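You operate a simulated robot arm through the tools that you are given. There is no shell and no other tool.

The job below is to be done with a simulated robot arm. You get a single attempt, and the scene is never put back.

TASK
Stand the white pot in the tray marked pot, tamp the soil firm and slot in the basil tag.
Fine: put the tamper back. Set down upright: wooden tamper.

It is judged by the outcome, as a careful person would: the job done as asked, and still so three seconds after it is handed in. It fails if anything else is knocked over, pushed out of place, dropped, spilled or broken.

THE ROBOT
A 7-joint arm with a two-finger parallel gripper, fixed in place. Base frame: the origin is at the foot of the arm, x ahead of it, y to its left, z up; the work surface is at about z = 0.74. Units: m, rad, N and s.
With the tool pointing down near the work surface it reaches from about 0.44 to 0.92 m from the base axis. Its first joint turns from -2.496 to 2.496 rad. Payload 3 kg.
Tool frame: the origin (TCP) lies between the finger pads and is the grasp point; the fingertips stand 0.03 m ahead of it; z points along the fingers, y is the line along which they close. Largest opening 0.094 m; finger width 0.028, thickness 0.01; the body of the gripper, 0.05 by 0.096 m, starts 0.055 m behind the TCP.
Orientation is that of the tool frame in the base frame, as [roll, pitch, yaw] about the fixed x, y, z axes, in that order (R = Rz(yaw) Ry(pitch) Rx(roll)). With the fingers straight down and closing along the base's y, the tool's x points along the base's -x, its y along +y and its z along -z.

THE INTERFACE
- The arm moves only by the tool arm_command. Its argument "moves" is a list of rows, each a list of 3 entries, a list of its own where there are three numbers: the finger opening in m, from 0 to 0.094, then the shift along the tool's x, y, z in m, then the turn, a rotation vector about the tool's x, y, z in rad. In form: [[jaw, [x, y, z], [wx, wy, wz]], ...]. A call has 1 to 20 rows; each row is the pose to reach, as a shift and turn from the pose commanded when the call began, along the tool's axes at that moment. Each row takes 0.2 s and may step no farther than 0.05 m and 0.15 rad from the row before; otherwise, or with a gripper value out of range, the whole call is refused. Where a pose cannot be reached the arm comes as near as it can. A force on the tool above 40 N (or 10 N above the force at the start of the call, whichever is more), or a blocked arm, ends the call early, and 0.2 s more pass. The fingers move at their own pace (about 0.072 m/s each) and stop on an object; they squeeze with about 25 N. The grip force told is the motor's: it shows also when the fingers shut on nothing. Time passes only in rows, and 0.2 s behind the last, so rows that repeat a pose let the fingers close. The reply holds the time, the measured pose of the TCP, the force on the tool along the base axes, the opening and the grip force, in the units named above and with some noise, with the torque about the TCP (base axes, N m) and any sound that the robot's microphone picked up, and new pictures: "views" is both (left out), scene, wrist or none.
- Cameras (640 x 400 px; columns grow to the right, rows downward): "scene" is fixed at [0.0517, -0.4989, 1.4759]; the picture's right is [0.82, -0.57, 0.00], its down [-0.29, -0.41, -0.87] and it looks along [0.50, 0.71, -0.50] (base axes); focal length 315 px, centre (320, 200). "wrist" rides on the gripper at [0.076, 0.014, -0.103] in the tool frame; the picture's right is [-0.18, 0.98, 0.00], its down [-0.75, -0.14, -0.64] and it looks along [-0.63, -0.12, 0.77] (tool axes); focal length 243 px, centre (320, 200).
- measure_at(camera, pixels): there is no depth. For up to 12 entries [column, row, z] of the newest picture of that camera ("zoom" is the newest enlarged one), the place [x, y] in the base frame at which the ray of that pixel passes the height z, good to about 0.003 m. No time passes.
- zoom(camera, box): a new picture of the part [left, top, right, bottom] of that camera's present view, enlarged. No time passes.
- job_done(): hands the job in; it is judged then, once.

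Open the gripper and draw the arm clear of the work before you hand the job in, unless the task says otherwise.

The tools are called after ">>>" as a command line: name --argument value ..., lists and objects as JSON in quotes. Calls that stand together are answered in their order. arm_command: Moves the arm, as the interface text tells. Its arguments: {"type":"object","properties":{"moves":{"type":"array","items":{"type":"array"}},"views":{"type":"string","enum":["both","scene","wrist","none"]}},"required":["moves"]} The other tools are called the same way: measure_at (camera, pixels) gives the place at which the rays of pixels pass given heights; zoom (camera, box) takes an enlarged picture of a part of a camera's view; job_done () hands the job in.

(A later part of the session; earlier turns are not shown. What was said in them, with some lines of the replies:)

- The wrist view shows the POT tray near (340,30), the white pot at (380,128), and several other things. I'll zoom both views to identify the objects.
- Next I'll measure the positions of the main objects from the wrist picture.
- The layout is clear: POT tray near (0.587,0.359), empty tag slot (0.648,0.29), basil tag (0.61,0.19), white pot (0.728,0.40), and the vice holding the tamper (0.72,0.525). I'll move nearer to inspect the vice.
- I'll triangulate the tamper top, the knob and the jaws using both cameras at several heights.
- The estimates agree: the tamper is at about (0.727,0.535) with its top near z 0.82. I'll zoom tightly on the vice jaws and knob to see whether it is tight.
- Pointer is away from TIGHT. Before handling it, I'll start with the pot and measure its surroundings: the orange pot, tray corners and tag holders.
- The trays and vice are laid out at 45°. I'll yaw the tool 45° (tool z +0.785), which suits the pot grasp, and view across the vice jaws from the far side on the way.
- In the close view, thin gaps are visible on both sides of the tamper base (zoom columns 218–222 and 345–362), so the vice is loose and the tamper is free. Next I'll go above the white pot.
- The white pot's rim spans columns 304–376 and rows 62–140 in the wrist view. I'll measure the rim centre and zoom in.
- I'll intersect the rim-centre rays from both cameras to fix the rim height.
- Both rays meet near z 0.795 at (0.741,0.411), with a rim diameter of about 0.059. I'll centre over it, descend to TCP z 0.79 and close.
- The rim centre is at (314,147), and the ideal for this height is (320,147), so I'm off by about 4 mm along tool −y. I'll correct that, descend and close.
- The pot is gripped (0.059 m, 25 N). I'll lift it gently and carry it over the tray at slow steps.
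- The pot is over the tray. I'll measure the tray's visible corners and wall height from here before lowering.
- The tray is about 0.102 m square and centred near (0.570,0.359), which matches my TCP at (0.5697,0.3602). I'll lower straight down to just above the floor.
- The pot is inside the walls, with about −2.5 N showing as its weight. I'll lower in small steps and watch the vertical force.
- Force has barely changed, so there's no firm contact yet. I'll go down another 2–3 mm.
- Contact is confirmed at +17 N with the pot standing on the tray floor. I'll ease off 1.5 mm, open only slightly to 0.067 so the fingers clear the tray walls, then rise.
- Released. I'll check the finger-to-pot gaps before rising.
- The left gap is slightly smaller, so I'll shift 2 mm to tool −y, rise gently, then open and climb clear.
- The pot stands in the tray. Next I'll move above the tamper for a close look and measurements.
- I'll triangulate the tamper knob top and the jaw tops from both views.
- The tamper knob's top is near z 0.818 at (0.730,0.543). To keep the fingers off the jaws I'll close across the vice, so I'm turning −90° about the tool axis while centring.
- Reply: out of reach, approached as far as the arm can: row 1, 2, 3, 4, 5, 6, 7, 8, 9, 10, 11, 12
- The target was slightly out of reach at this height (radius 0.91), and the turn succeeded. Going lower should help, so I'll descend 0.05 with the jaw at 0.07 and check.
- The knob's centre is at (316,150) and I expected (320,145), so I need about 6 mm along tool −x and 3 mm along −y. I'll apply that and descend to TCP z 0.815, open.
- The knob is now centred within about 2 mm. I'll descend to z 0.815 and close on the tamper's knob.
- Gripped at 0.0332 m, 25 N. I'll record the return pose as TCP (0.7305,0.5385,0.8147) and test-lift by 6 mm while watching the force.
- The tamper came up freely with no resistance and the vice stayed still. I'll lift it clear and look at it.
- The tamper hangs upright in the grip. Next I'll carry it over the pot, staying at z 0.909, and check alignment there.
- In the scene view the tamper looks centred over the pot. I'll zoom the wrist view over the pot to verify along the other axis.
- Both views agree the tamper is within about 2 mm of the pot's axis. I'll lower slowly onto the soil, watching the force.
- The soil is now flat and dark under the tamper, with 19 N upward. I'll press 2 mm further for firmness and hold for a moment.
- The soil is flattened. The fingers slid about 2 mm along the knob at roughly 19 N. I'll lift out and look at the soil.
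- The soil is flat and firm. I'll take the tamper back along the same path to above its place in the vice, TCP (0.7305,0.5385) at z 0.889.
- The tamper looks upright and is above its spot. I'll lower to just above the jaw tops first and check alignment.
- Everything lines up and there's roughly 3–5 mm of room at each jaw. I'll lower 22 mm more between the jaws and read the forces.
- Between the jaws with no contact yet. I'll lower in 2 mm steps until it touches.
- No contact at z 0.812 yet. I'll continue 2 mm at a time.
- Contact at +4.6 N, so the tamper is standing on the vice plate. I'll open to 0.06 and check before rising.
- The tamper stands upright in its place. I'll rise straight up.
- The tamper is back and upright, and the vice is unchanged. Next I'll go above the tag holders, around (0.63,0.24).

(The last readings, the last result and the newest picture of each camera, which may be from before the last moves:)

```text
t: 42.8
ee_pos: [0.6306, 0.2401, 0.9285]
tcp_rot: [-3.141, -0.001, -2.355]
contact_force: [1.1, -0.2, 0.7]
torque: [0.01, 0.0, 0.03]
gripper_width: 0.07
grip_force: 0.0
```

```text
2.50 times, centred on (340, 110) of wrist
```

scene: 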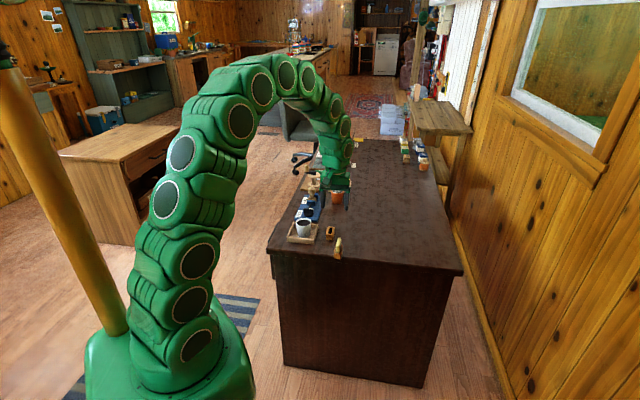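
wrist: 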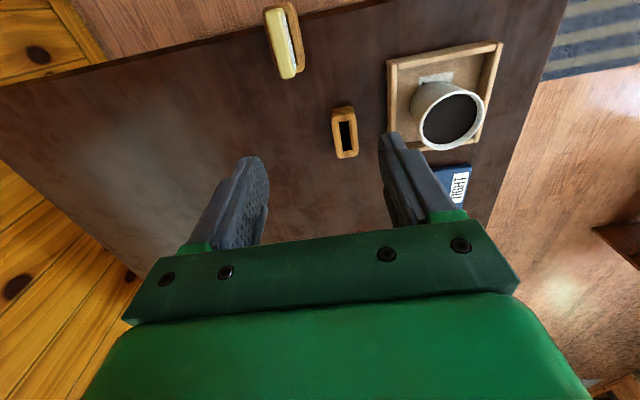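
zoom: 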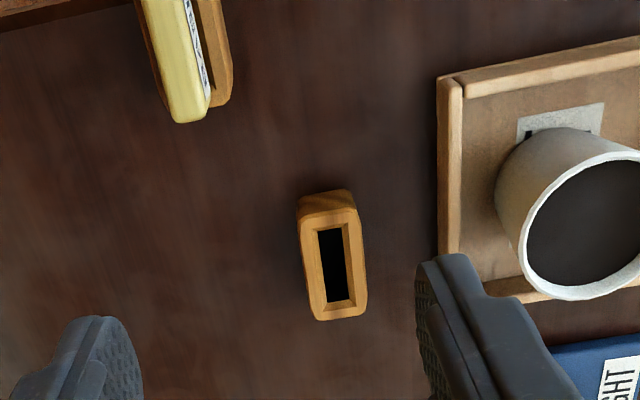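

The slot is aligned with my current yaw (long axis along tool x), as is the tag. I'll move above the BASIL tag for a closer look.

>>> arm_command --moves '[[0.07, [0.0204, -0.0115, 0.01], [0, 0, 0]], [0.07, [0.0407, -0.0229, 0.02], [0, 0, 0]], [0.07, [0.0407, -0.0229, 0.02], [0, 0, 0]]]' --views "both"

>>> zoom --camera "scene" --box '[320, 220, 355, 265]'

>>> zoom --camera "wrist" --box '[240, 40, 420, 190]'

```text
t: 43.6
ee_pos: [0.6154, 0.1946, 0.9092]
tcp_rot: [-3.141, 0.002, -2.355]
contact_force: [0.1, -0.8, 0.2]
torque: [-0.01, 0.01, -0.02]
gripper_width: 0.0701
grip_force: 0.1
```

scene: 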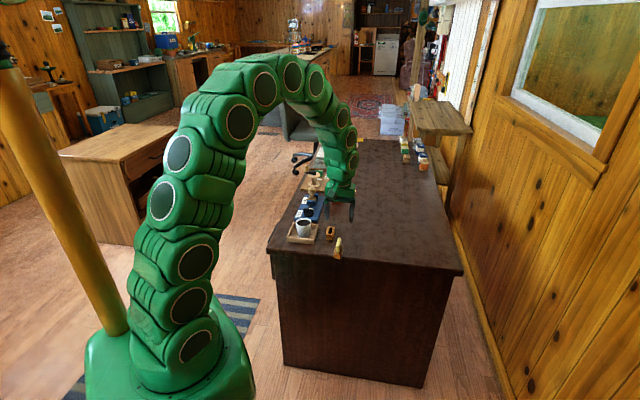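
wrist: 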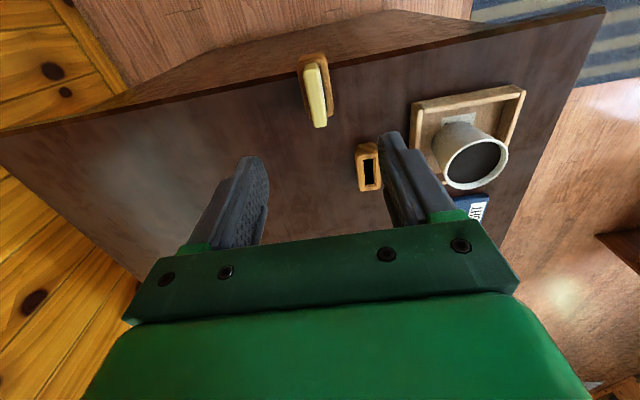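

```text
8.89 times, centred on (338, 242) of scene
```

zoom: 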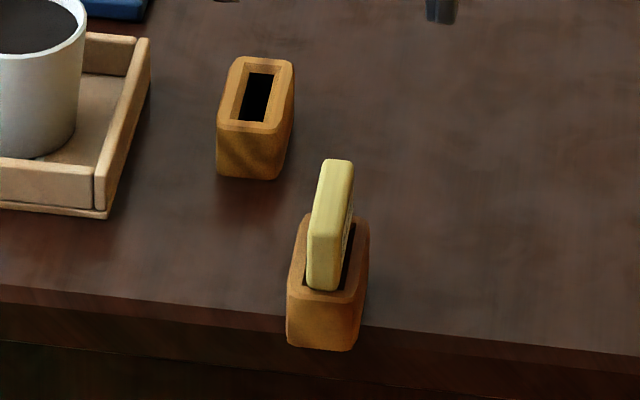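

```text
2.67 times, centred on (330, 115) of wrist
```

zoom: 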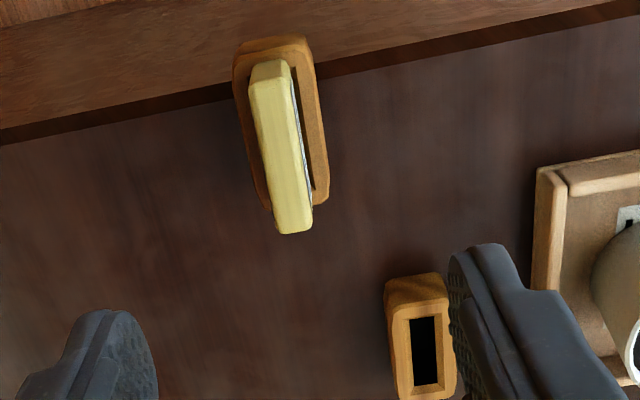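

I'll triangulate the tag top centre and the empty slot.

>>> measure_at --camera "wrist" --pixels '[[315.4, 95.1, 0.79], [315.4, 95.1, 0.8], [315.4, 95.1, 0.81], [315.4, 95.1, 0.82], [311, 63, 0.8], [319.5, 127, 0.8], [369, 172, 0.76], [369, 172, 0.77], [369, 172, 0.78]]'

>>> measure_at --camera "scene" --pixels '[[339.2, 241.7, 0.79], [339.2, 241.7, 0.8], [339.2, 241.7, 0.81], [339.2, 241.7, 0.82], [340.2, 237.6, 0.8], [338.5, 246, 0.8], [330.5, 230, 0.76], [330.5, 230, 0.77], [330.5, 230, 0.78]]'

```text
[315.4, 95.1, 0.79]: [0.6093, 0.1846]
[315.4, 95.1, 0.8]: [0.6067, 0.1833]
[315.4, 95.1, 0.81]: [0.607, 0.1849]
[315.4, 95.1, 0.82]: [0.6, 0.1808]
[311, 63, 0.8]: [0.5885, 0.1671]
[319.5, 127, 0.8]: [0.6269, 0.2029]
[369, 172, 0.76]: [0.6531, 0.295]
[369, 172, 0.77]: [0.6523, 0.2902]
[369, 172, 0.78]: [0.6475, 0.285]
```

```text
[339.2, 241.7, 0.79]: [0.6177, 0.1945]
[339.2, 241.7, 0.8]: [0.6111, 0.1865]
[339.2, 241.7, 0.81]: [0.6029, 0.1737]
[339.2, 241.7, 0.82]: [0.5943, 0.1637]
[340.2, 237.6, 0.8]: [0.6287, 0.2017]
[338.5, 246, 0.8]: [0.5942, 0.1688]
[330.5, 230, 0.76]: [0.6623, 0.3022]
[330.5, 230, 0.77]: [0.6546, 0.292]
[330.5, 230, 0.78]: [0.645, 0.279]
```

The tag top centre is near (0.606,0.183,0.802) and the empty slot is at (0.653,0.291) with its top near z 0.772. I'll centre over the tag, narrow the jaw to 0.05 and come down to z 0.85.

>>> arm_command --moves '[[0.06, [0.0145, -0.0015, 0.01], [0, 0, 0]], [0.05, [0.0145, -0.0015, 0.035], [0, 0, 0]], [0.05, [0.0145, -0.0015, 0.059], [0, 0, 0]], [0.05, [0.0145, -0.0015, 0.059], [0, 0, 0]]]' --views "both"

>>> zoom --camera "scene" --box '[320, 220, 355, 265]'

>>> zoom --camera "wrist" --box '[240, 60, 400, 200]'

```text
t: 44.6
ee_pos: [0.6072, 0.1843, 0.8513]
tcp_rot: [-3.14, 0.001, -2.355]
contact_force: [-0.8, -0.1, 0.2]
torque: [-0.02, 0.01, 0.02]
gripper_width: 0.0501
grip_force: 0.1
```

scene: 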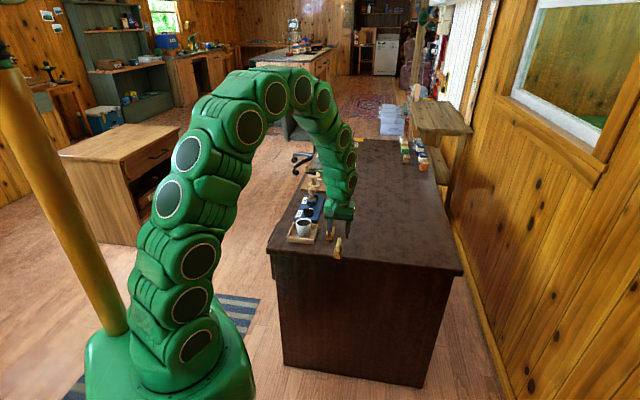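
wrist: 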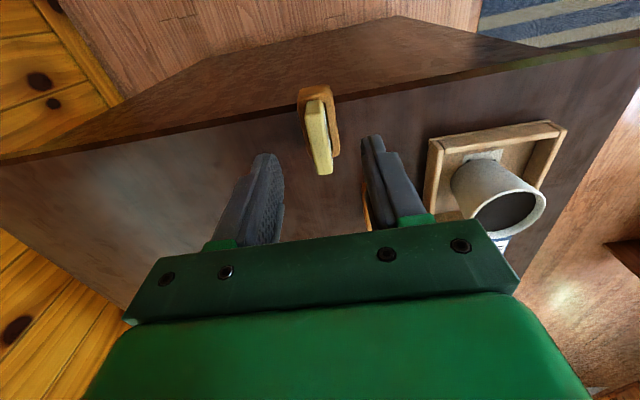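

```text
8.89 times, centred on (338, 242) of scene
```

zoom: 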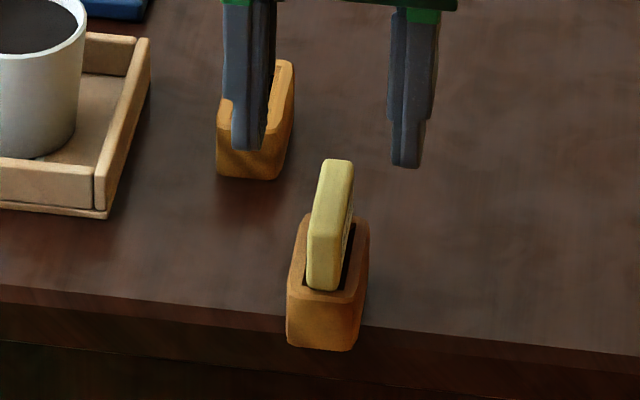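

```text
2.86 times, centred on (320, 130) of wrist
```

zoom: 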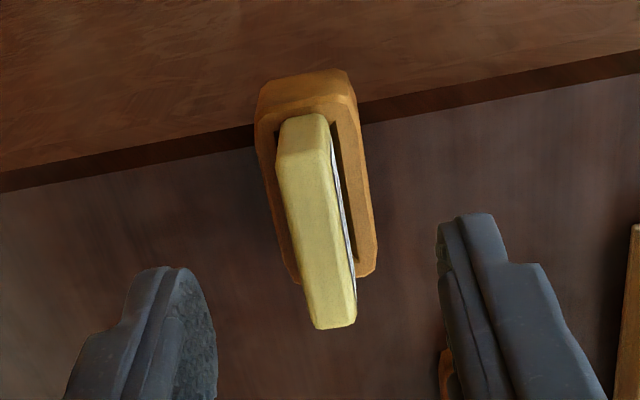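

The tag is centred between the fingers to within a few mm. I'll descend to TCP z 0.806 (tips just above the holder) and close.

>>> arm_command --moves '[[0.05, [0.003, 0.0007, 0.015], [0, 0, 0]], [0.05, [0.003, 0.0007, 0.03], [0, 0, 0]], [0.05, [0.003, 0.0007, 0.044], [0, 0, 0]], [0.05, [0.003, 0.0007, 0.044], [0, 0, 0]]]' --views "wrist"

>>> zoom --camera "scene" --box '[320, 220, 355, 265]'

>>> zoom --camera "wrist" --box '[240, 100, 400, 240]'

```text
t: 45.6
ee_pos: [0.6053, 0.1823, 0.8068]
tcp_rot: [3.141, -0.001, -2.353]
contact_force: [-0.6, 1.0, -0.2]
torque: [-0.04, -0.02, 0.02]
gripper_width: 0.0503
grip_force: 0.1
```

wrist: 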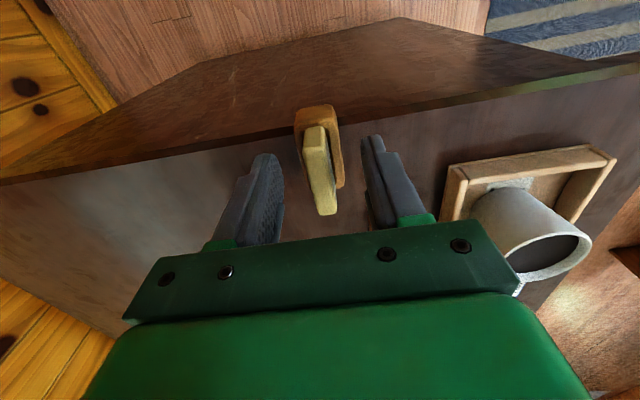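

```text
8.89 times, centred on (338, 242) of scene
```

zoom: 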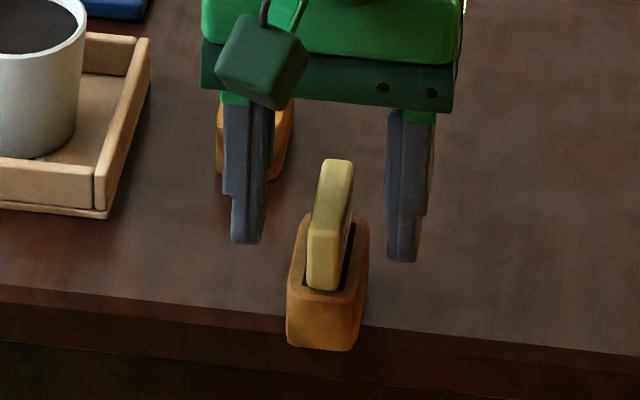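

```text
2.86 times, centred on (320, 170) of wrist
```

zoom: 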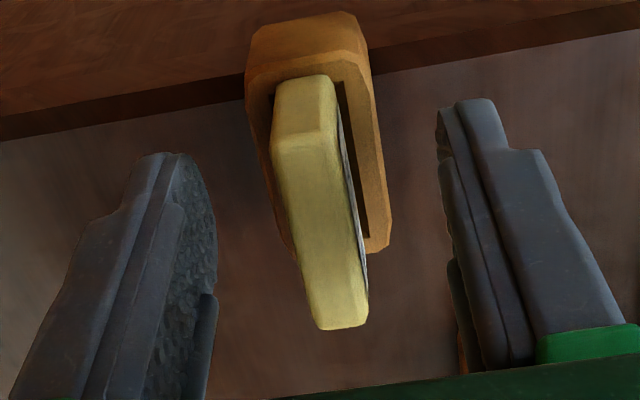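

The fingers straddle the tag symmetrically. I'll close gradually on it.

>>> arm_command --moves '[[0.03, [0, 0, 0], [0, 0, 0]], [0.02, [0, 0, 0], [0, 0, 0]], [0.015, [0, 0, 0], [0, 0, 0]], [0.012, [0, 0, 0], [0, 0, 0]], [0.008, [0, 0, 0], [0, 0, 0]], [0.004, [0, 0, 0], [0, 0, 0]], [0.004, [0, 0, 0], [0, 0, 0]]]' --views "wrist"

>>> zoom --camera "scene" --box '[320, 220, 355, 265]'

>>> zoom --camera "wrist" --box '[240, 100, 400, 240]'

```text
t: 47.2
ee_pos: [0.6061, 0.1842, 0.807]
tcp_rot: [3.141, 0.0, -2.354]
contact_force: [0.5, -0.7, 0.9]
torque: [0.0, 0.01, 0.01]
gripper_width: 0.0117
grip_force: 25.2
```

wrist: 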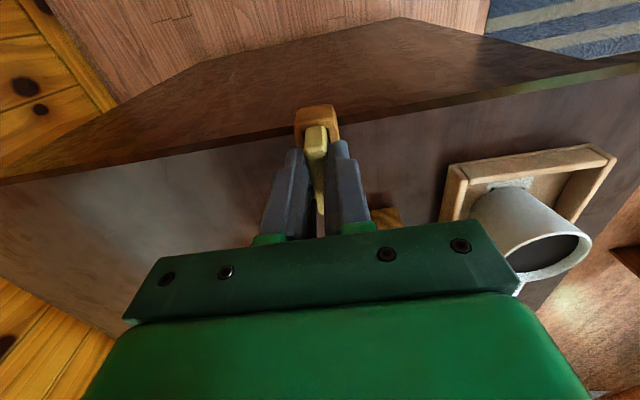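

```text
8.89 times, centred on (338, 242) of scene
```

zoom: 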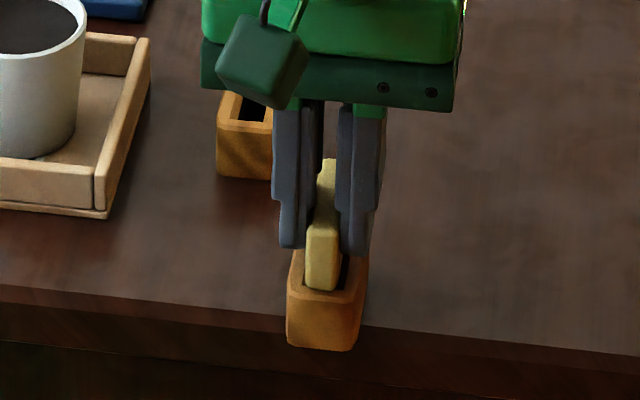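

```text
2.86 times, centred on (320, 170) of wrist
```

zoom: 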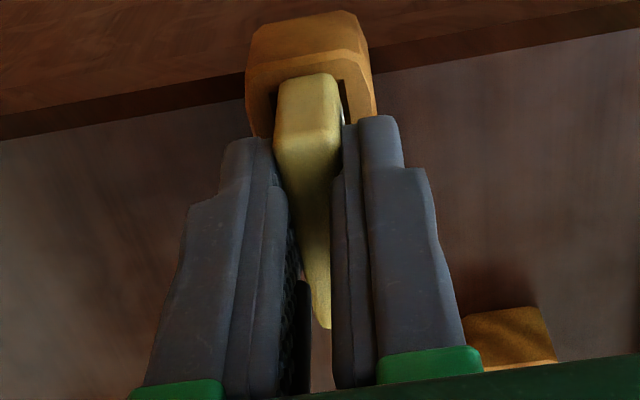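

Gripped at 0.0117 m with 25 N. I'll lift slowly and check that the holder stays put.

>>> arm_command --moves '[[0.004, [0, 0, -0.004], [0, 0, 0]], [0.004, [0, 0, -0.008], [0, 0, 0]], [0.004, [0, 0, -0.012], [0, 0, 0]], [0.004, [0, 0, -0.016], [0, 0, 0]], [0.004, [0, 0, -0.016], [0, 0, 0]]]' --views "wrist"

>>> zoom --camera "scene" --box '[320, 220, 355, 265]'

```text
t: 48.4
ee_pos: [0.6062, 0.1817, 0.8224]
tcp_rot: [3.141, -0.001, -2.355]
contact_force: [-0.4, 0.3, -0.4]
torque: [-0.03, 0.03, 0.0]
gripper_width: 0.0117
grip_force: 25.2
```

wrist: 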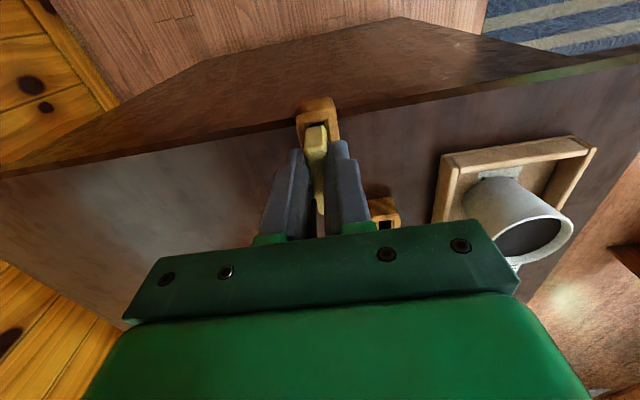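

```text
8.89 times, centred on (338, 242) of scene
```

zoom: 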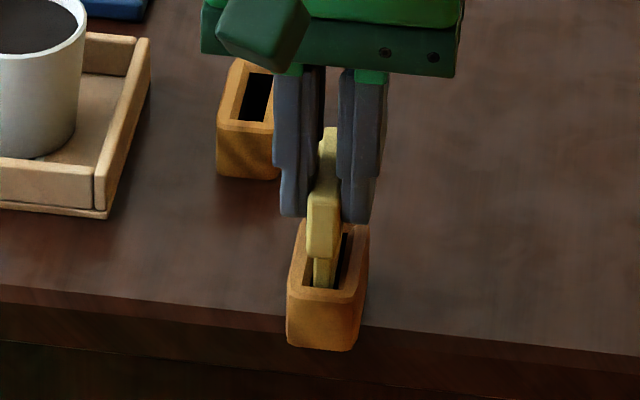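

The tag slides up and shows a thinner tongue, and the holder hasn't moved. I'll keep lifting until it's clear.

>>> arm_command --moves '[[0.004, [0, 0, -0.006], [0, 0, 0]], [0.004, [0, 0, -0.014], [0, 0, 0]], [0.004, [0, 0, -0.03], [0, 0, 0]], [0.004, [0, 0, -0.055], [0, 0, 0]], [0.004, [0, 0, -0.08], [0, 0, 0]], [0.004, [0, 0, -0.08], [0, 0, 0]]]' --views "both"

>>> zoom --camera "scene" --box '[315, 200, 360, 265]'

>>> zoom --camera "wrist" --box '[240, 60, 440, 240]'

```text
t: 49.8
ee_pos: [0.6071, 0.1829, 0.9037]
tcp_rot: [3.14, -0.001, -2.356]
contact_force: [-0.3, 0.1, -0.6]
torque: [0.03, -0.03, 0.0]
gripper_width: 0.0119
grip_force: 24.6
```

scene: 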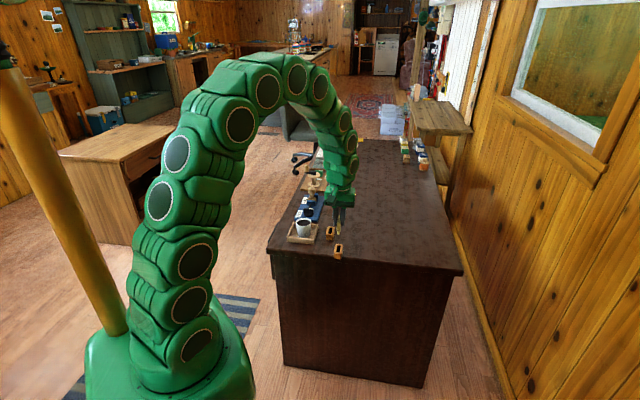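
wrist: 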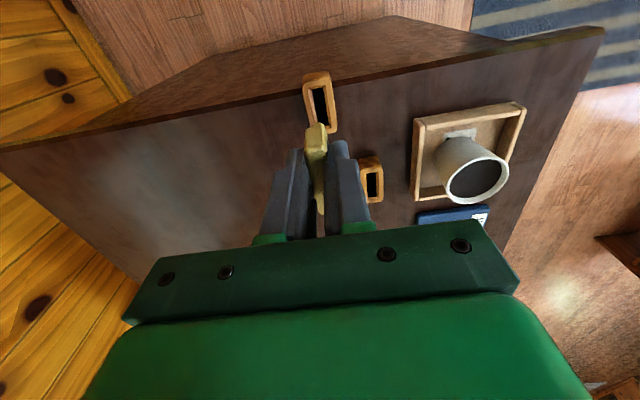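

```text
6.15 times, centred on (338, 232) of scene
```

zoom: 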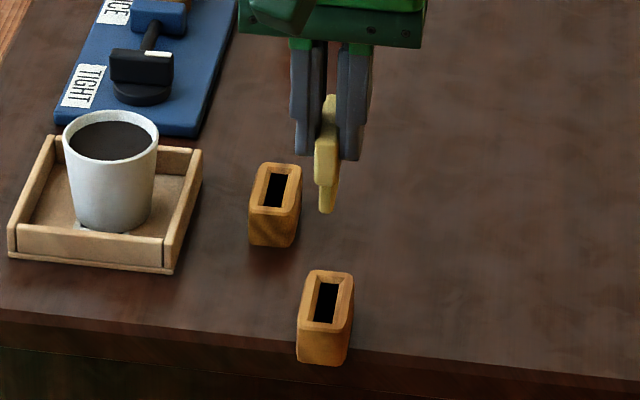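

```text
2.22 times, centred on (340, 150) of wrist
```

zoom: 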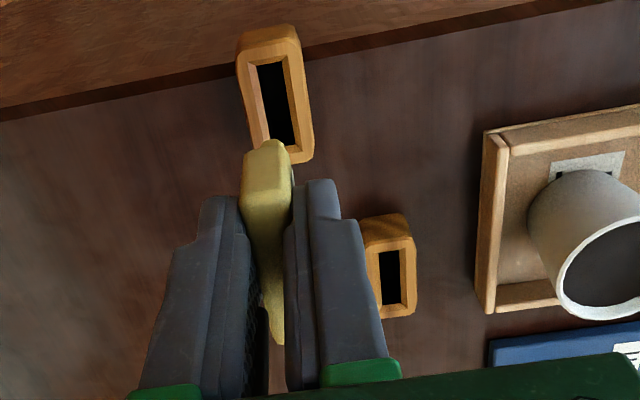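

Both holders are in place, and the tongue is thinner than the tag body. I'll measure both slots' corners and check the tongue's shape.

>>> zoom --camera "wrist" --box '[345, 140, 405, 220]'

>>> zoom --camera "wrist" --box '[290, 60, 350, 140]'

>>> zoom --camera "scene" --box '[328, 205, 353, 240]'

>>> zoom --camera "scene" --box '[320, 222, 350, 264]'

```text
5.00 times, centred on (375, 180) of wrist
```

zoom: 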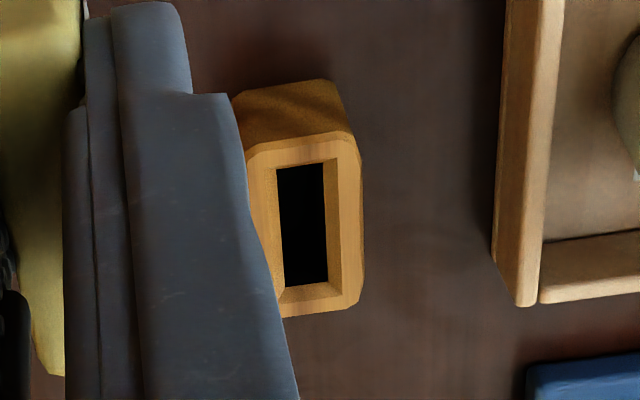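

```text
5.00 times, centred on (320, 100) of wrist
```

zoom: 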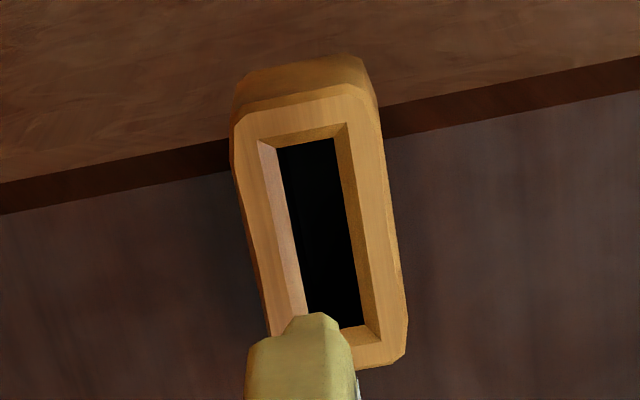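

```text
11.43 times, centred on (340, 222) of scene
```

zoom: 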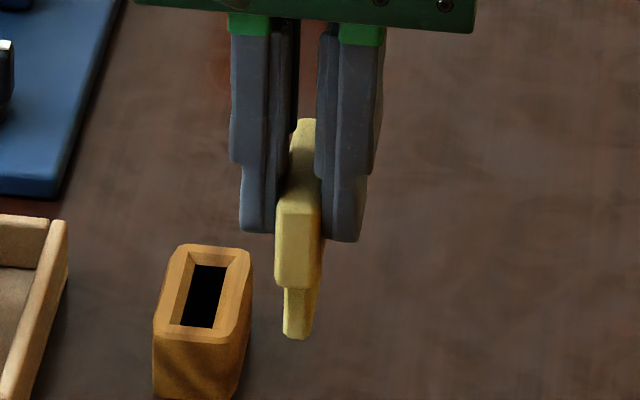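

```text
9.52 times, centred on (335, 243) of scene
```

zoom: 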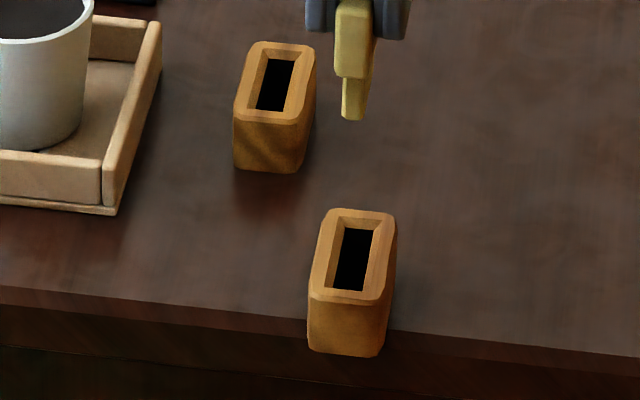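

I'll measure the slot extents and centre (opening top near z 0.77) and the tag's position in the grip.

>>> measure_at --camera "wrist" --pixels '[[371, 173, 0.768], [372, 197.4, 0.768], [367, 185, 0.768], [376.4, 185, 0.768], [371.7, 185, 0.768], [317.6, 89, 0.768], [324, 126, 0.768], [320.8, 107, 0.768]]'

>>> measure_at --camera "scene" --pixels '[[330.2, 231.8, 0.768], [330.8, 228, 0.768], [329.4, 234.2, 0.768], [337.3, 249.3, 0.768], [339.5, 245.9, 0.768]]'

```text
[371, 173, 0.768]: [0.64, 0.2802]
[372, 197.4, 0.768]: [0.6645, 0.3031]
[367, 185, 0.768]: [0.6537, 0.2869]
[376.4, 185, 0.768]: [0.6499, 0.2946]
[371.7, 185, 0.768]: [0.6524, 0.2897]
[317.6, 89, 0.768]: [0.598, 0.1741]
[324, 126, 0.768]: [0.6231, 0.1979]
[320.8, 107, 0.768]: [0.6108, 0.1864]
```

```text
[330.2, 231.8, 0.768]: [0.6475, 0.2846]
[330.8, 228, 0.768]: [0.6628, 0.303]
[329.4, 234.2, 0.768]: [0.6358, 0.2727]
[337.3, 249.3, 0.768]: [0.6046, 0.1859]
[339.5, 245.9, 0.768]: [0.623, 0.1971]
```

I'll measure the slot-to-slot displacement in the scene view too.

>>> measure_at --camera "scene" --pixels '[[330.27, 230.9, 0.768], [338.36, 249.2, 0.768], [330.27, 230.9, 0.768], [338.36, 249.2, 0.768]]'

>>> measure_at --camera "zoom" --pixels '[[268, 58, 0.768], [294, 62, 0.768], [283, 112, 0.768], [255, 110, 0.768], [343, 228, 0.768], [372, 230, 0.768], [362, 290, 0.768], [332, 290, 0.768]]'

```text
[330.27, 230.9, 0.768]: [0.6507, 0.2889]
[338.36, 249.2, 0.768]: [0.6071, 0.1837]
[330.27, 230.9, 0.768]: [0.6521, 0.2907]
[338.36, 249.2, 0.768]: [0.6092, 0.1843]
```

```text
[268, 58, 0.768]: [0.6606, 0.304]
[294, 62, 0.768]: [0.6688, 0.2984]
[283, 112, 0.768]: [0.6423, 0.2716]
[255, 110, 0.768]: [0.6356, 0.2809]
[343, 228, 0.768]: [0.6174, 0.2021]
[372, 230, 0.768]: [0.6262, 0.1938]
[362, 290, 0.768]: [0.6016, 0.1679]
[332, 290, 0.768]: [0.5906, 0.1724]
```

The displacement is about (0.0425, 0.105). I'll move the tag over the empty slot and come down to TCP z 0.845, with the tongue about 2 cm above the slot.

>>> arm_command --moves '[[0.004, [-0.035, 0.015, 0], [0, 0, 0]], [0.004, [-0.07, 0.03, 0], [0, 0, 0]], [0.004, [-0.1043, 0.0452, 0], [0, 0, 0]], [0.004, [-0.1043, 0.0452, 0.03], [0, 0, 0]], [0.004, [-0.1043, 0.0452, 0.058], [0, 0, 0]], [0.004, [-0.1043, 0.0452, 0.058], [0, 0, 0]]]' --views "both"

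>>> zoom --camera "scene" --box '[315, 205, 345, 245]'

>>> zoom --camera "wrist" --box '[280, 80, 370, 170]'

```text
t: 51.2
ee_pos: [0.6466, 0.2872, 0.8465]
tcp_rot: [3.141, -0.001, -2.354]
contact_force: [0.4, 0.4, -0.7]
torque: [0.01, 0.0, 0.0]
gripper_width: 0.0118
grip_force: 24.9
```

scene: 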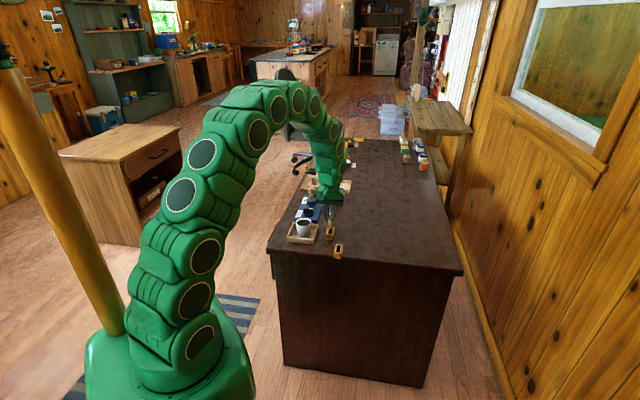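
wrist: 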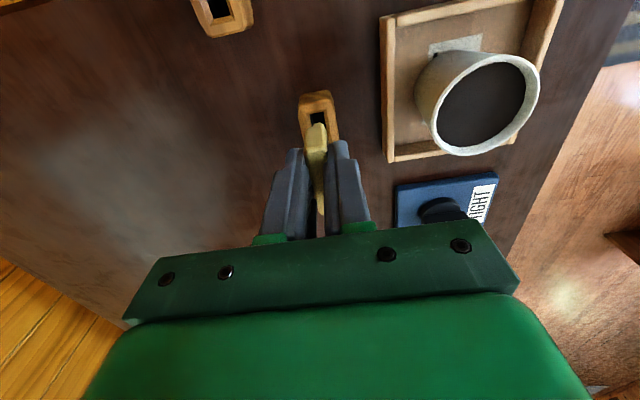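

```text
10.00 times, centred on (330, 225) of scene
```

zoom: 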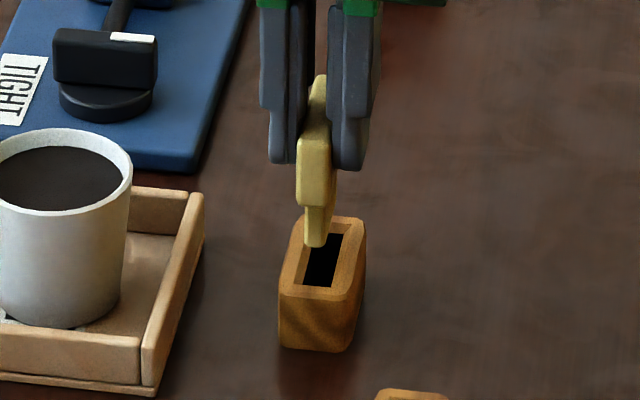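

```text
4.44 times, centred on (325, 125) of wrist
```

zoom: 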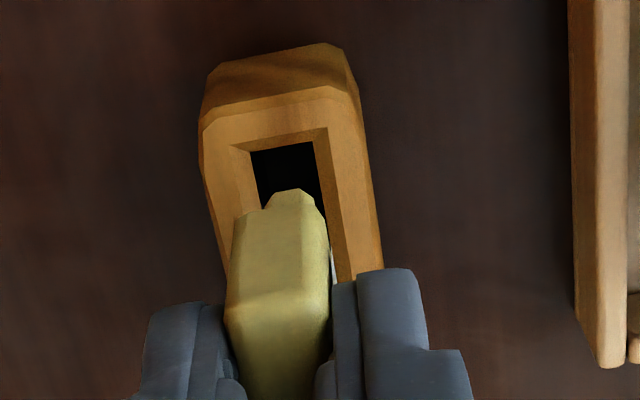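

The tongue appears in line with the slot. I'll lower to just above the opening (TCP z 0.830) and compare again.

>>> arm_command --moves '[[0.004, [0, 0, 0.008], [0, 0, 0]], [0.004, [0, 0, 0.0155], [0, 0, 0]], [0.004, [0, 0, 0.0155], [0, 0, 0]]]' --views "wrist"

>>> zoom --camera "scene" --box '[318, 212, 342, 242]'

>>> zoom --camera "wrist" --box '[280, 80, 370, 170]'

```text
t: 52.0
ee_pos: [0.6481, 0.2898, 0.8296]
tcp_rot: [3.14, 0.001, -2.355]
contact_force: [0.0, -0.1, 0.1]
torque: [0.0, 0.04, 0.03]
gripper_width: 0.0121
grip_force: 24.8
```

wrist: 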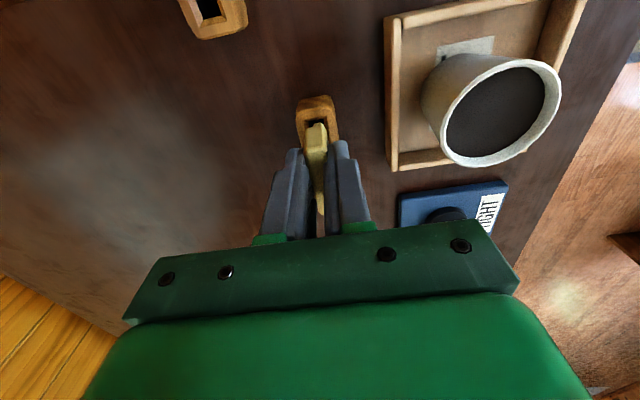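

```text
13.33 times, centred on (330, 227) of scene
```

zoom: 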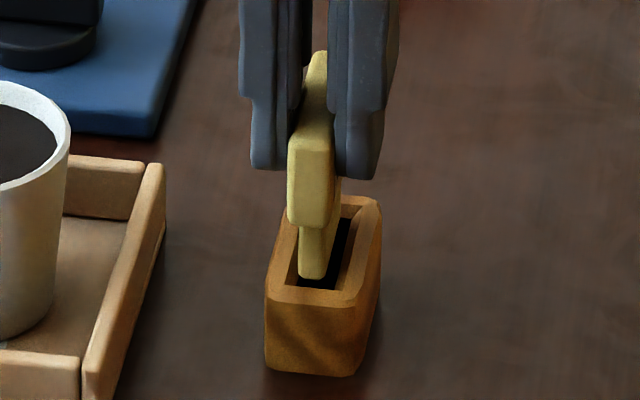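

```text
4.44 times, centred on (325, 125) of wrist
```

zoom: 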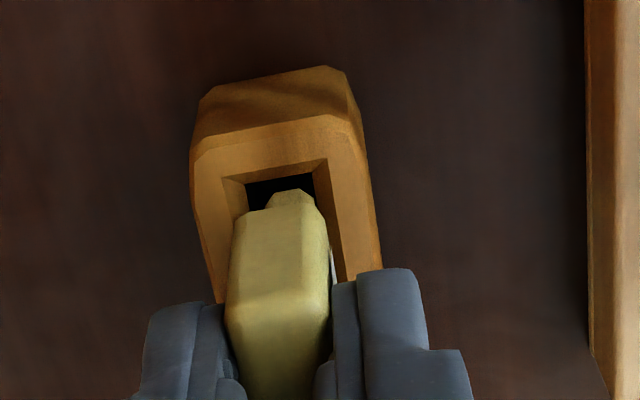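

The tongue is about 1 mm left of the slot's midline in the scene view. I'll shift 1 mm along tool −y and lower gently while watching the force.

>>> arm_command --moves '[[0.004, [0, -0.001, 0.0], [0, 0, 0]], [0.004, [0, -0.001, 0.002], [0, 0, 0]], [0.004, [0, -0.001, 0.004], [0, 0, 0]], [0.004, [0, -0.001, 0.006], [0, 0, 0]], [0.004, [0, -0.001, 0.006], [0, 0, 0]]]' --views "wrist"

>>> zoom --camera "scene" --box '[318, 212, 342, 242]'

>>> zoom --camera "wrist" --box '[280, 80, 370, 170]'

```text
t: 53.2
ee_pos: [0.6475, 0.2879, 0.8226]
tcp_rot: [-3.141, 0.0, -2.355]
contact_force: [-0.5, 0.4, -1.6]
torque: [-0.04, -0.03, -0.01]
gripper_width: 0.0118
grip_force: 25.4
```

wrist: 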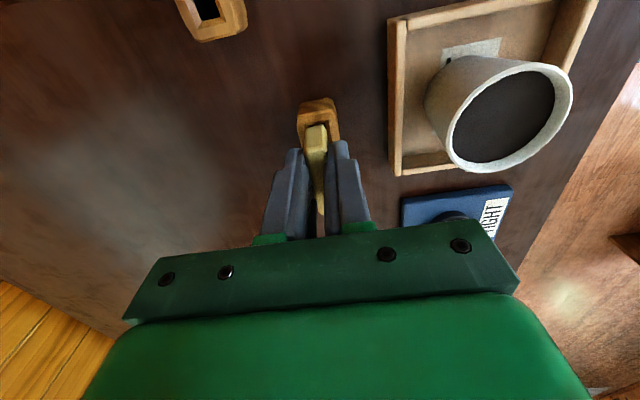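

```text
13.33 times, centred on (330, 227) of scene
```

zoom: 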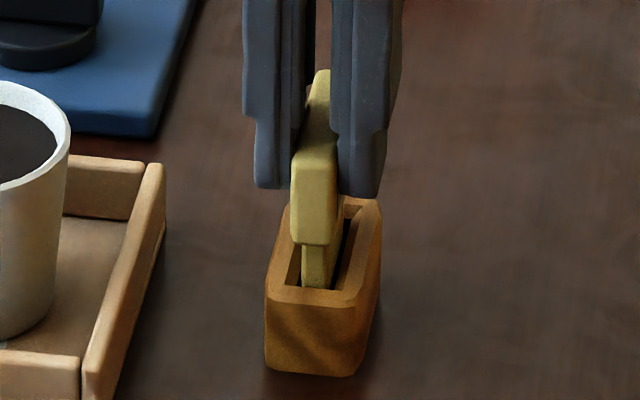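

```text
4.44 times, centred on (325, 125) of wrist
```

zoom: 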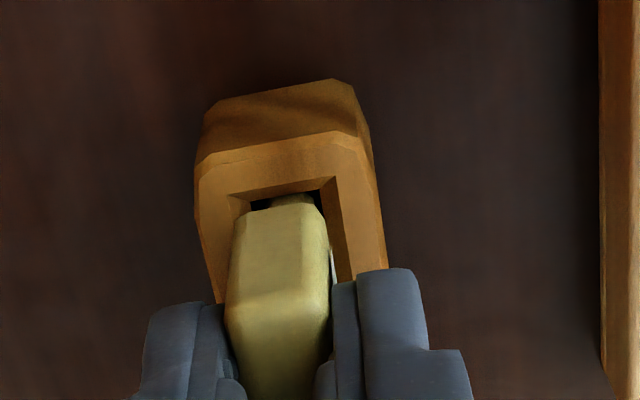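

The tongue is entering without resistance. I'll go another 8 mm down.

>>> arm_command --moves '[[0.004, [0, 0, 0.002], [0, 0, 0]], [0.004, [0, 0, 0.004], [0, 0, 0]], [0.004, [0, 0, 0.006], [0, 0, 0]], [0.004, [0, 0, 0.008], [0, 0, 0]], [0.004, [0, 0, 0.008], [0, 0, 0]]]' --views "wrist"

>>> zoom --camera "scene" --box '[318, 212, 342, 242]'

```text
t: 54.4
ee_pos: [0.6472, 0.2894, 0.8158]
tcp_rot: [-3.141, 0.0, -2.353]
contact_force: [0.6, 0.0, -0.8]
torque: [-0.02, 0.0, 0.02]
gripper_width: 0.012
grip_force: 24.5
```

wrist: 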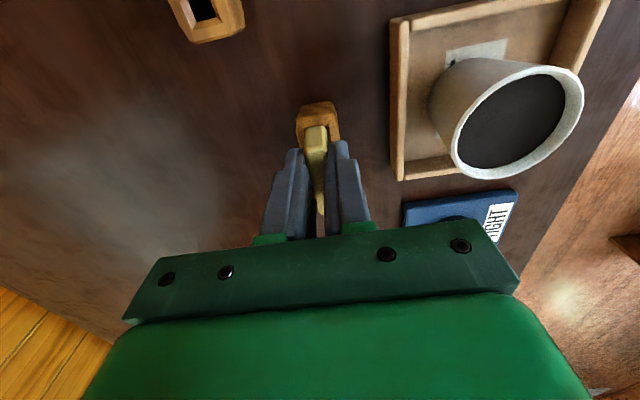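

```text
13.33 times, centred on (330, 227) of scene
```

zoom: 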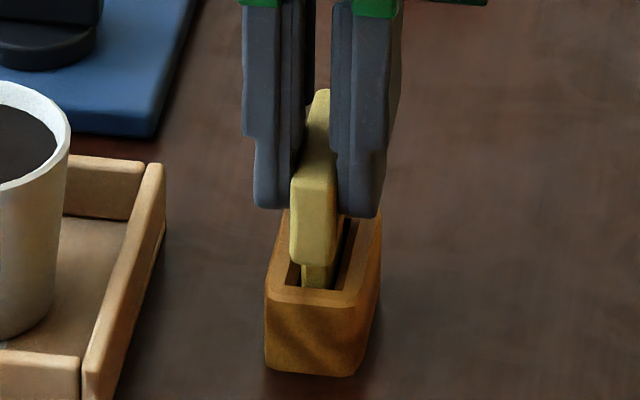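

Still free. I'll lower the last 8 mm to the height it had in its old holder (about 0.807).

>>> arm_command --moves '[[0.004, [0, 0, 0.002], [0, 0, 0]], [0.004, [0, 0, 0.004], [0, 0, 0]], [0.004, [0, 0, 0.006], [0, 0, 0]], [0.004, [0, 0, 0.0075], [0, 0, 0]], [0.004, [0, 0, 0.0075], [0, 0, 0]]]' --views "wrist"

>>> zoom --camera "scene" --box '[318, 212, 342, 242]'

```text
t: 55.6
ee_pos: [0.6486, 0.2875, 0.8093]
tcp_rot: [3.141, 0.001, -2.354]
contact_force: [0.1, 0.9, 0.3]
torque: [0.07, -0.01, -0.04]
gripper_width: 0.0117
grip_force: 25.2
```

wrist: 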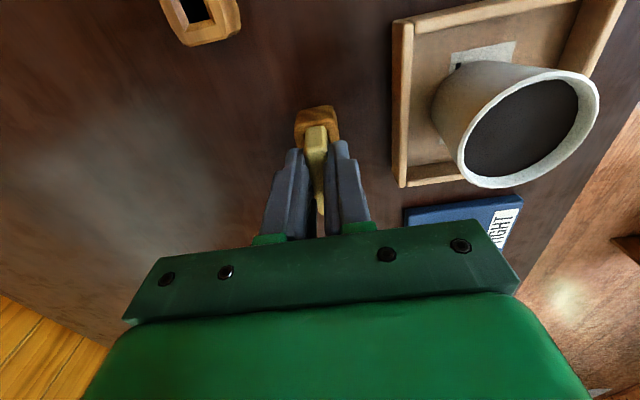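

```text
13.33 times, centred on (330, 227) of scene
```

zoom: 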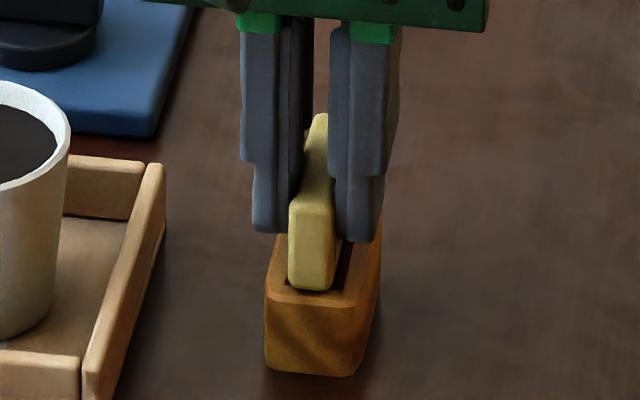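

Body bottom is at the lip. I'll go another 3 mm in 1 mm steps to seat it.

>>> arm_command --moves '[[0.004, [0, 0, 0.001], [0, 0, 0]], [0.004, [0, 0, 0.002], [0, 0, 0]], [0.004, [0, 0, 0.003], [0, 0, 0]], [0.004, [0, 0, 0.003], [0, 0, 0]]]' --views "none"

>>> zoom --camera "scene" --box '[318, 212, 342, 242]'

```text
t: 56.6
ee_pos: [0.6486, 0.2878, 0.8057]
tcp_rot: [3.141, 0.002, -2.356]
contact_force: [-4.7, -0.9, 22.2]
torque: [-0.01, 0.08, 0.03]
gripper_width: 0.0118
grip_force: 24.6
```

```text
13.33 times, centred on (330, 227) of scene
```

zoom: 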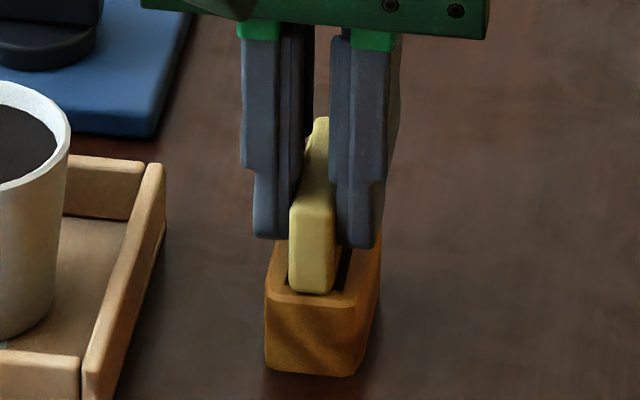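

Seated, with firm contact at 22 N. I'll ease up 1.5 mm and open slowly to 0.03.

>>> arm_command --moves '[[0.004, [0, 0, -0.001], [0, 0, 0]], [0.004, [0, 0, -0.0015], [0, 0, 0]], [0.016, [0, 0, -0.0015], [0, 0, 0]], [0.022, [0, 0, -0.0015], [0, 0, 0]], [0.03, [0, 0, -0.0015], [0, 0, 0]], [0.03, [0, 0, -0.0015], [0, 0, 0]]]' --views "wrist"

>>> zoom --camera "scene" --box '[318, 212, 342, 242]'

>>> zoom --camera "wrist" --box '[260, 80, 380, 220]'

```text
t: 58.0
ee_pos: [0.6469, 0.2878, 0.8065]
tcp_rot: [-3.142, 0.0, -2.355]
contact_force: [-0.2, 1.1, 0.1]
torque: [0.02, 0.0, 0.01]
gripper_width: 0.0298
grip_force: 0.0
```

wrist: 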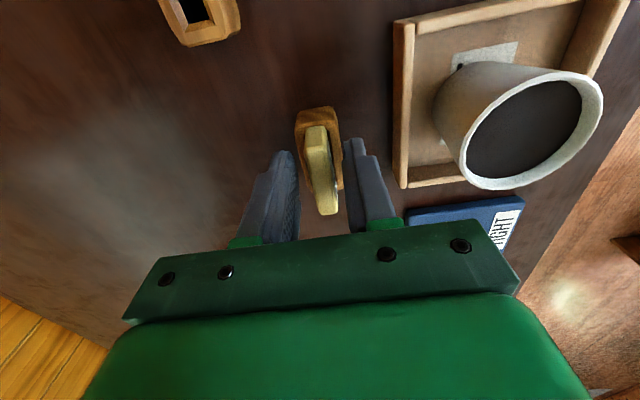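

```text
13.33 times, centred on (330, 227) of scene
```

zoom: 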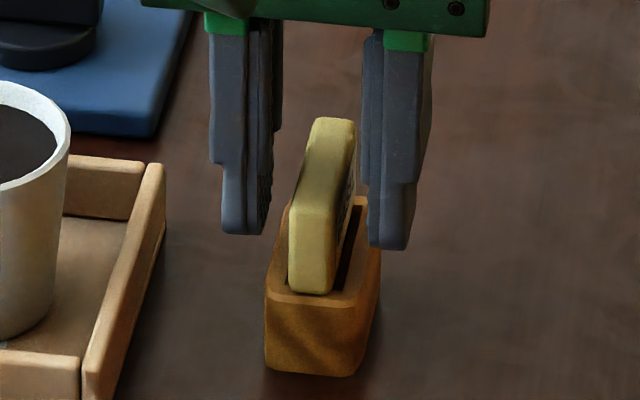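

```text
2.86 times, centred on (320, 150) of wrist
```

zoom: 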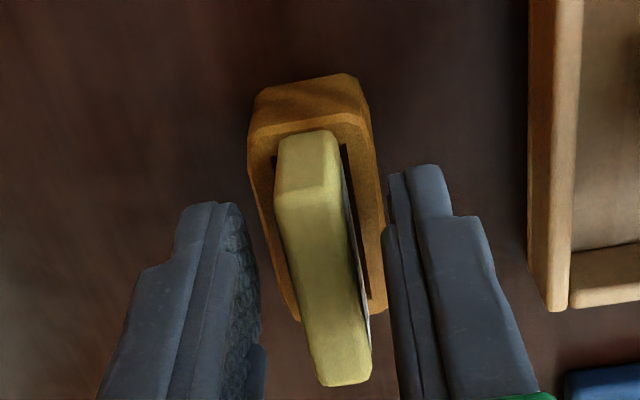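

The tag stands in its new slot just as it did in the old one. I'll rise straight up and clear.

>>> arm_command --moves '[[0.034, [0, 0, -0.008], [0, 0, 0]], [0.034, [0, 0, -0.025], [0, 0, 0]], [0.04, [0, 0, -0.05], [0, 0, 0]], [0.06, [0, 0, -0.085], [0, 0, 0]], [0.09, [0, 0, -0.13], [0, 0, 0]], [0.09, [0, 0, -0.175], [0, 0, 0]], [0.09, [0.03, -0.02, -0.2], [0, 0, 0]], [0.09, [0.03, -0.02, -0.2], [0, 0, 0]]]' --views "both"

>>> zoom --camera "scene" --box '[280, 170, 360, 265]'

>>> zoom --camera "scene" --box '[315, 210, 350, 262]'

>>> zoom --camera "wrist" --box '[240, 0, 480, 190]'

```text
t: 59.8
ee_pos: [0.6404, 0.2505, 1.0094]
tcp_rot: [3.141, 0.001, -2.356]
contact_force: [0.1, 1.0, -0.8]
torque: [0.0, 0.0, -0.03]
gripper_width: 0.0902
grip_force: 0.0
```

scene: 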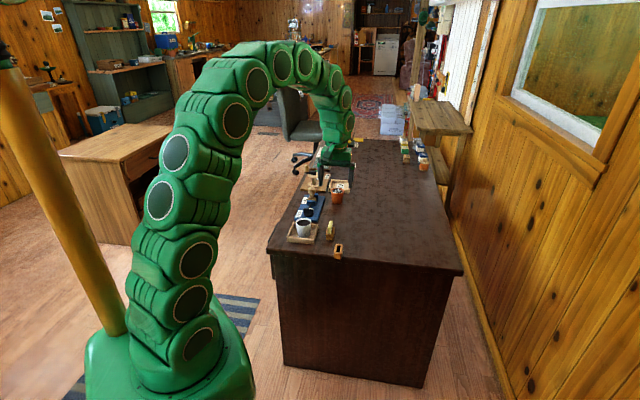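
wrist: 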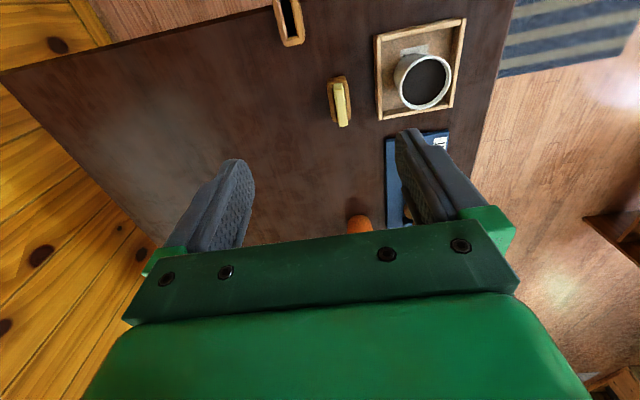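

```text
4.21 times, centred on (320, 218) of scene
```

zoom: 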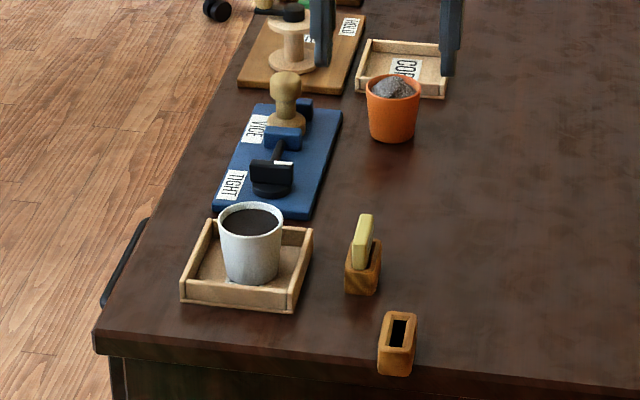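

```text
7.69 times, centred on (332, 236) of scene
```

zoom: 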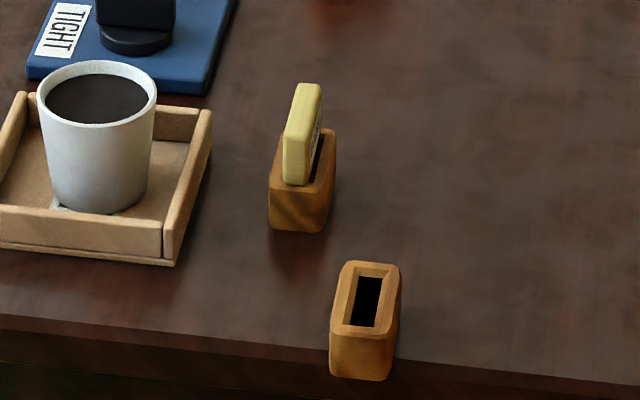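

```text
2.11 times, centred on (360, 95) of wrist
```

zoom: 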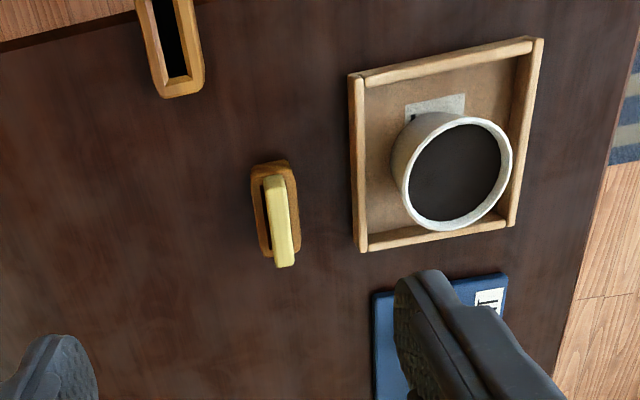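

The pot stands in the POT tray with flat, tamped soil. The basil tag is seated in the slot, and the tamper is upright back in the vice. The gripper is open and clear at z 1.01, so I'm handing in.

>>> job_done

```text
The job is handed in.
```

The job is done and handed in:

- **Pot:** the white pot stands in the tray marked POT.
- **Soil:** it is tamped flat and dark. I pressed with about 19 N, at which point the fingers began to slip on the tamper's knob.
- **Basil tag:** it is seated in the empty slotted block beside the tray. I took "slot in" to mean that block rather than the soil. The tag's old holder is now empty.
- **Tamper:** it is back between the vice jaws, standing upright. The vice was loose when I started, so I left it loose.

In the last pictures nothing else had been knocked over or moved. The gripper was open and clear of the work when I handed in.
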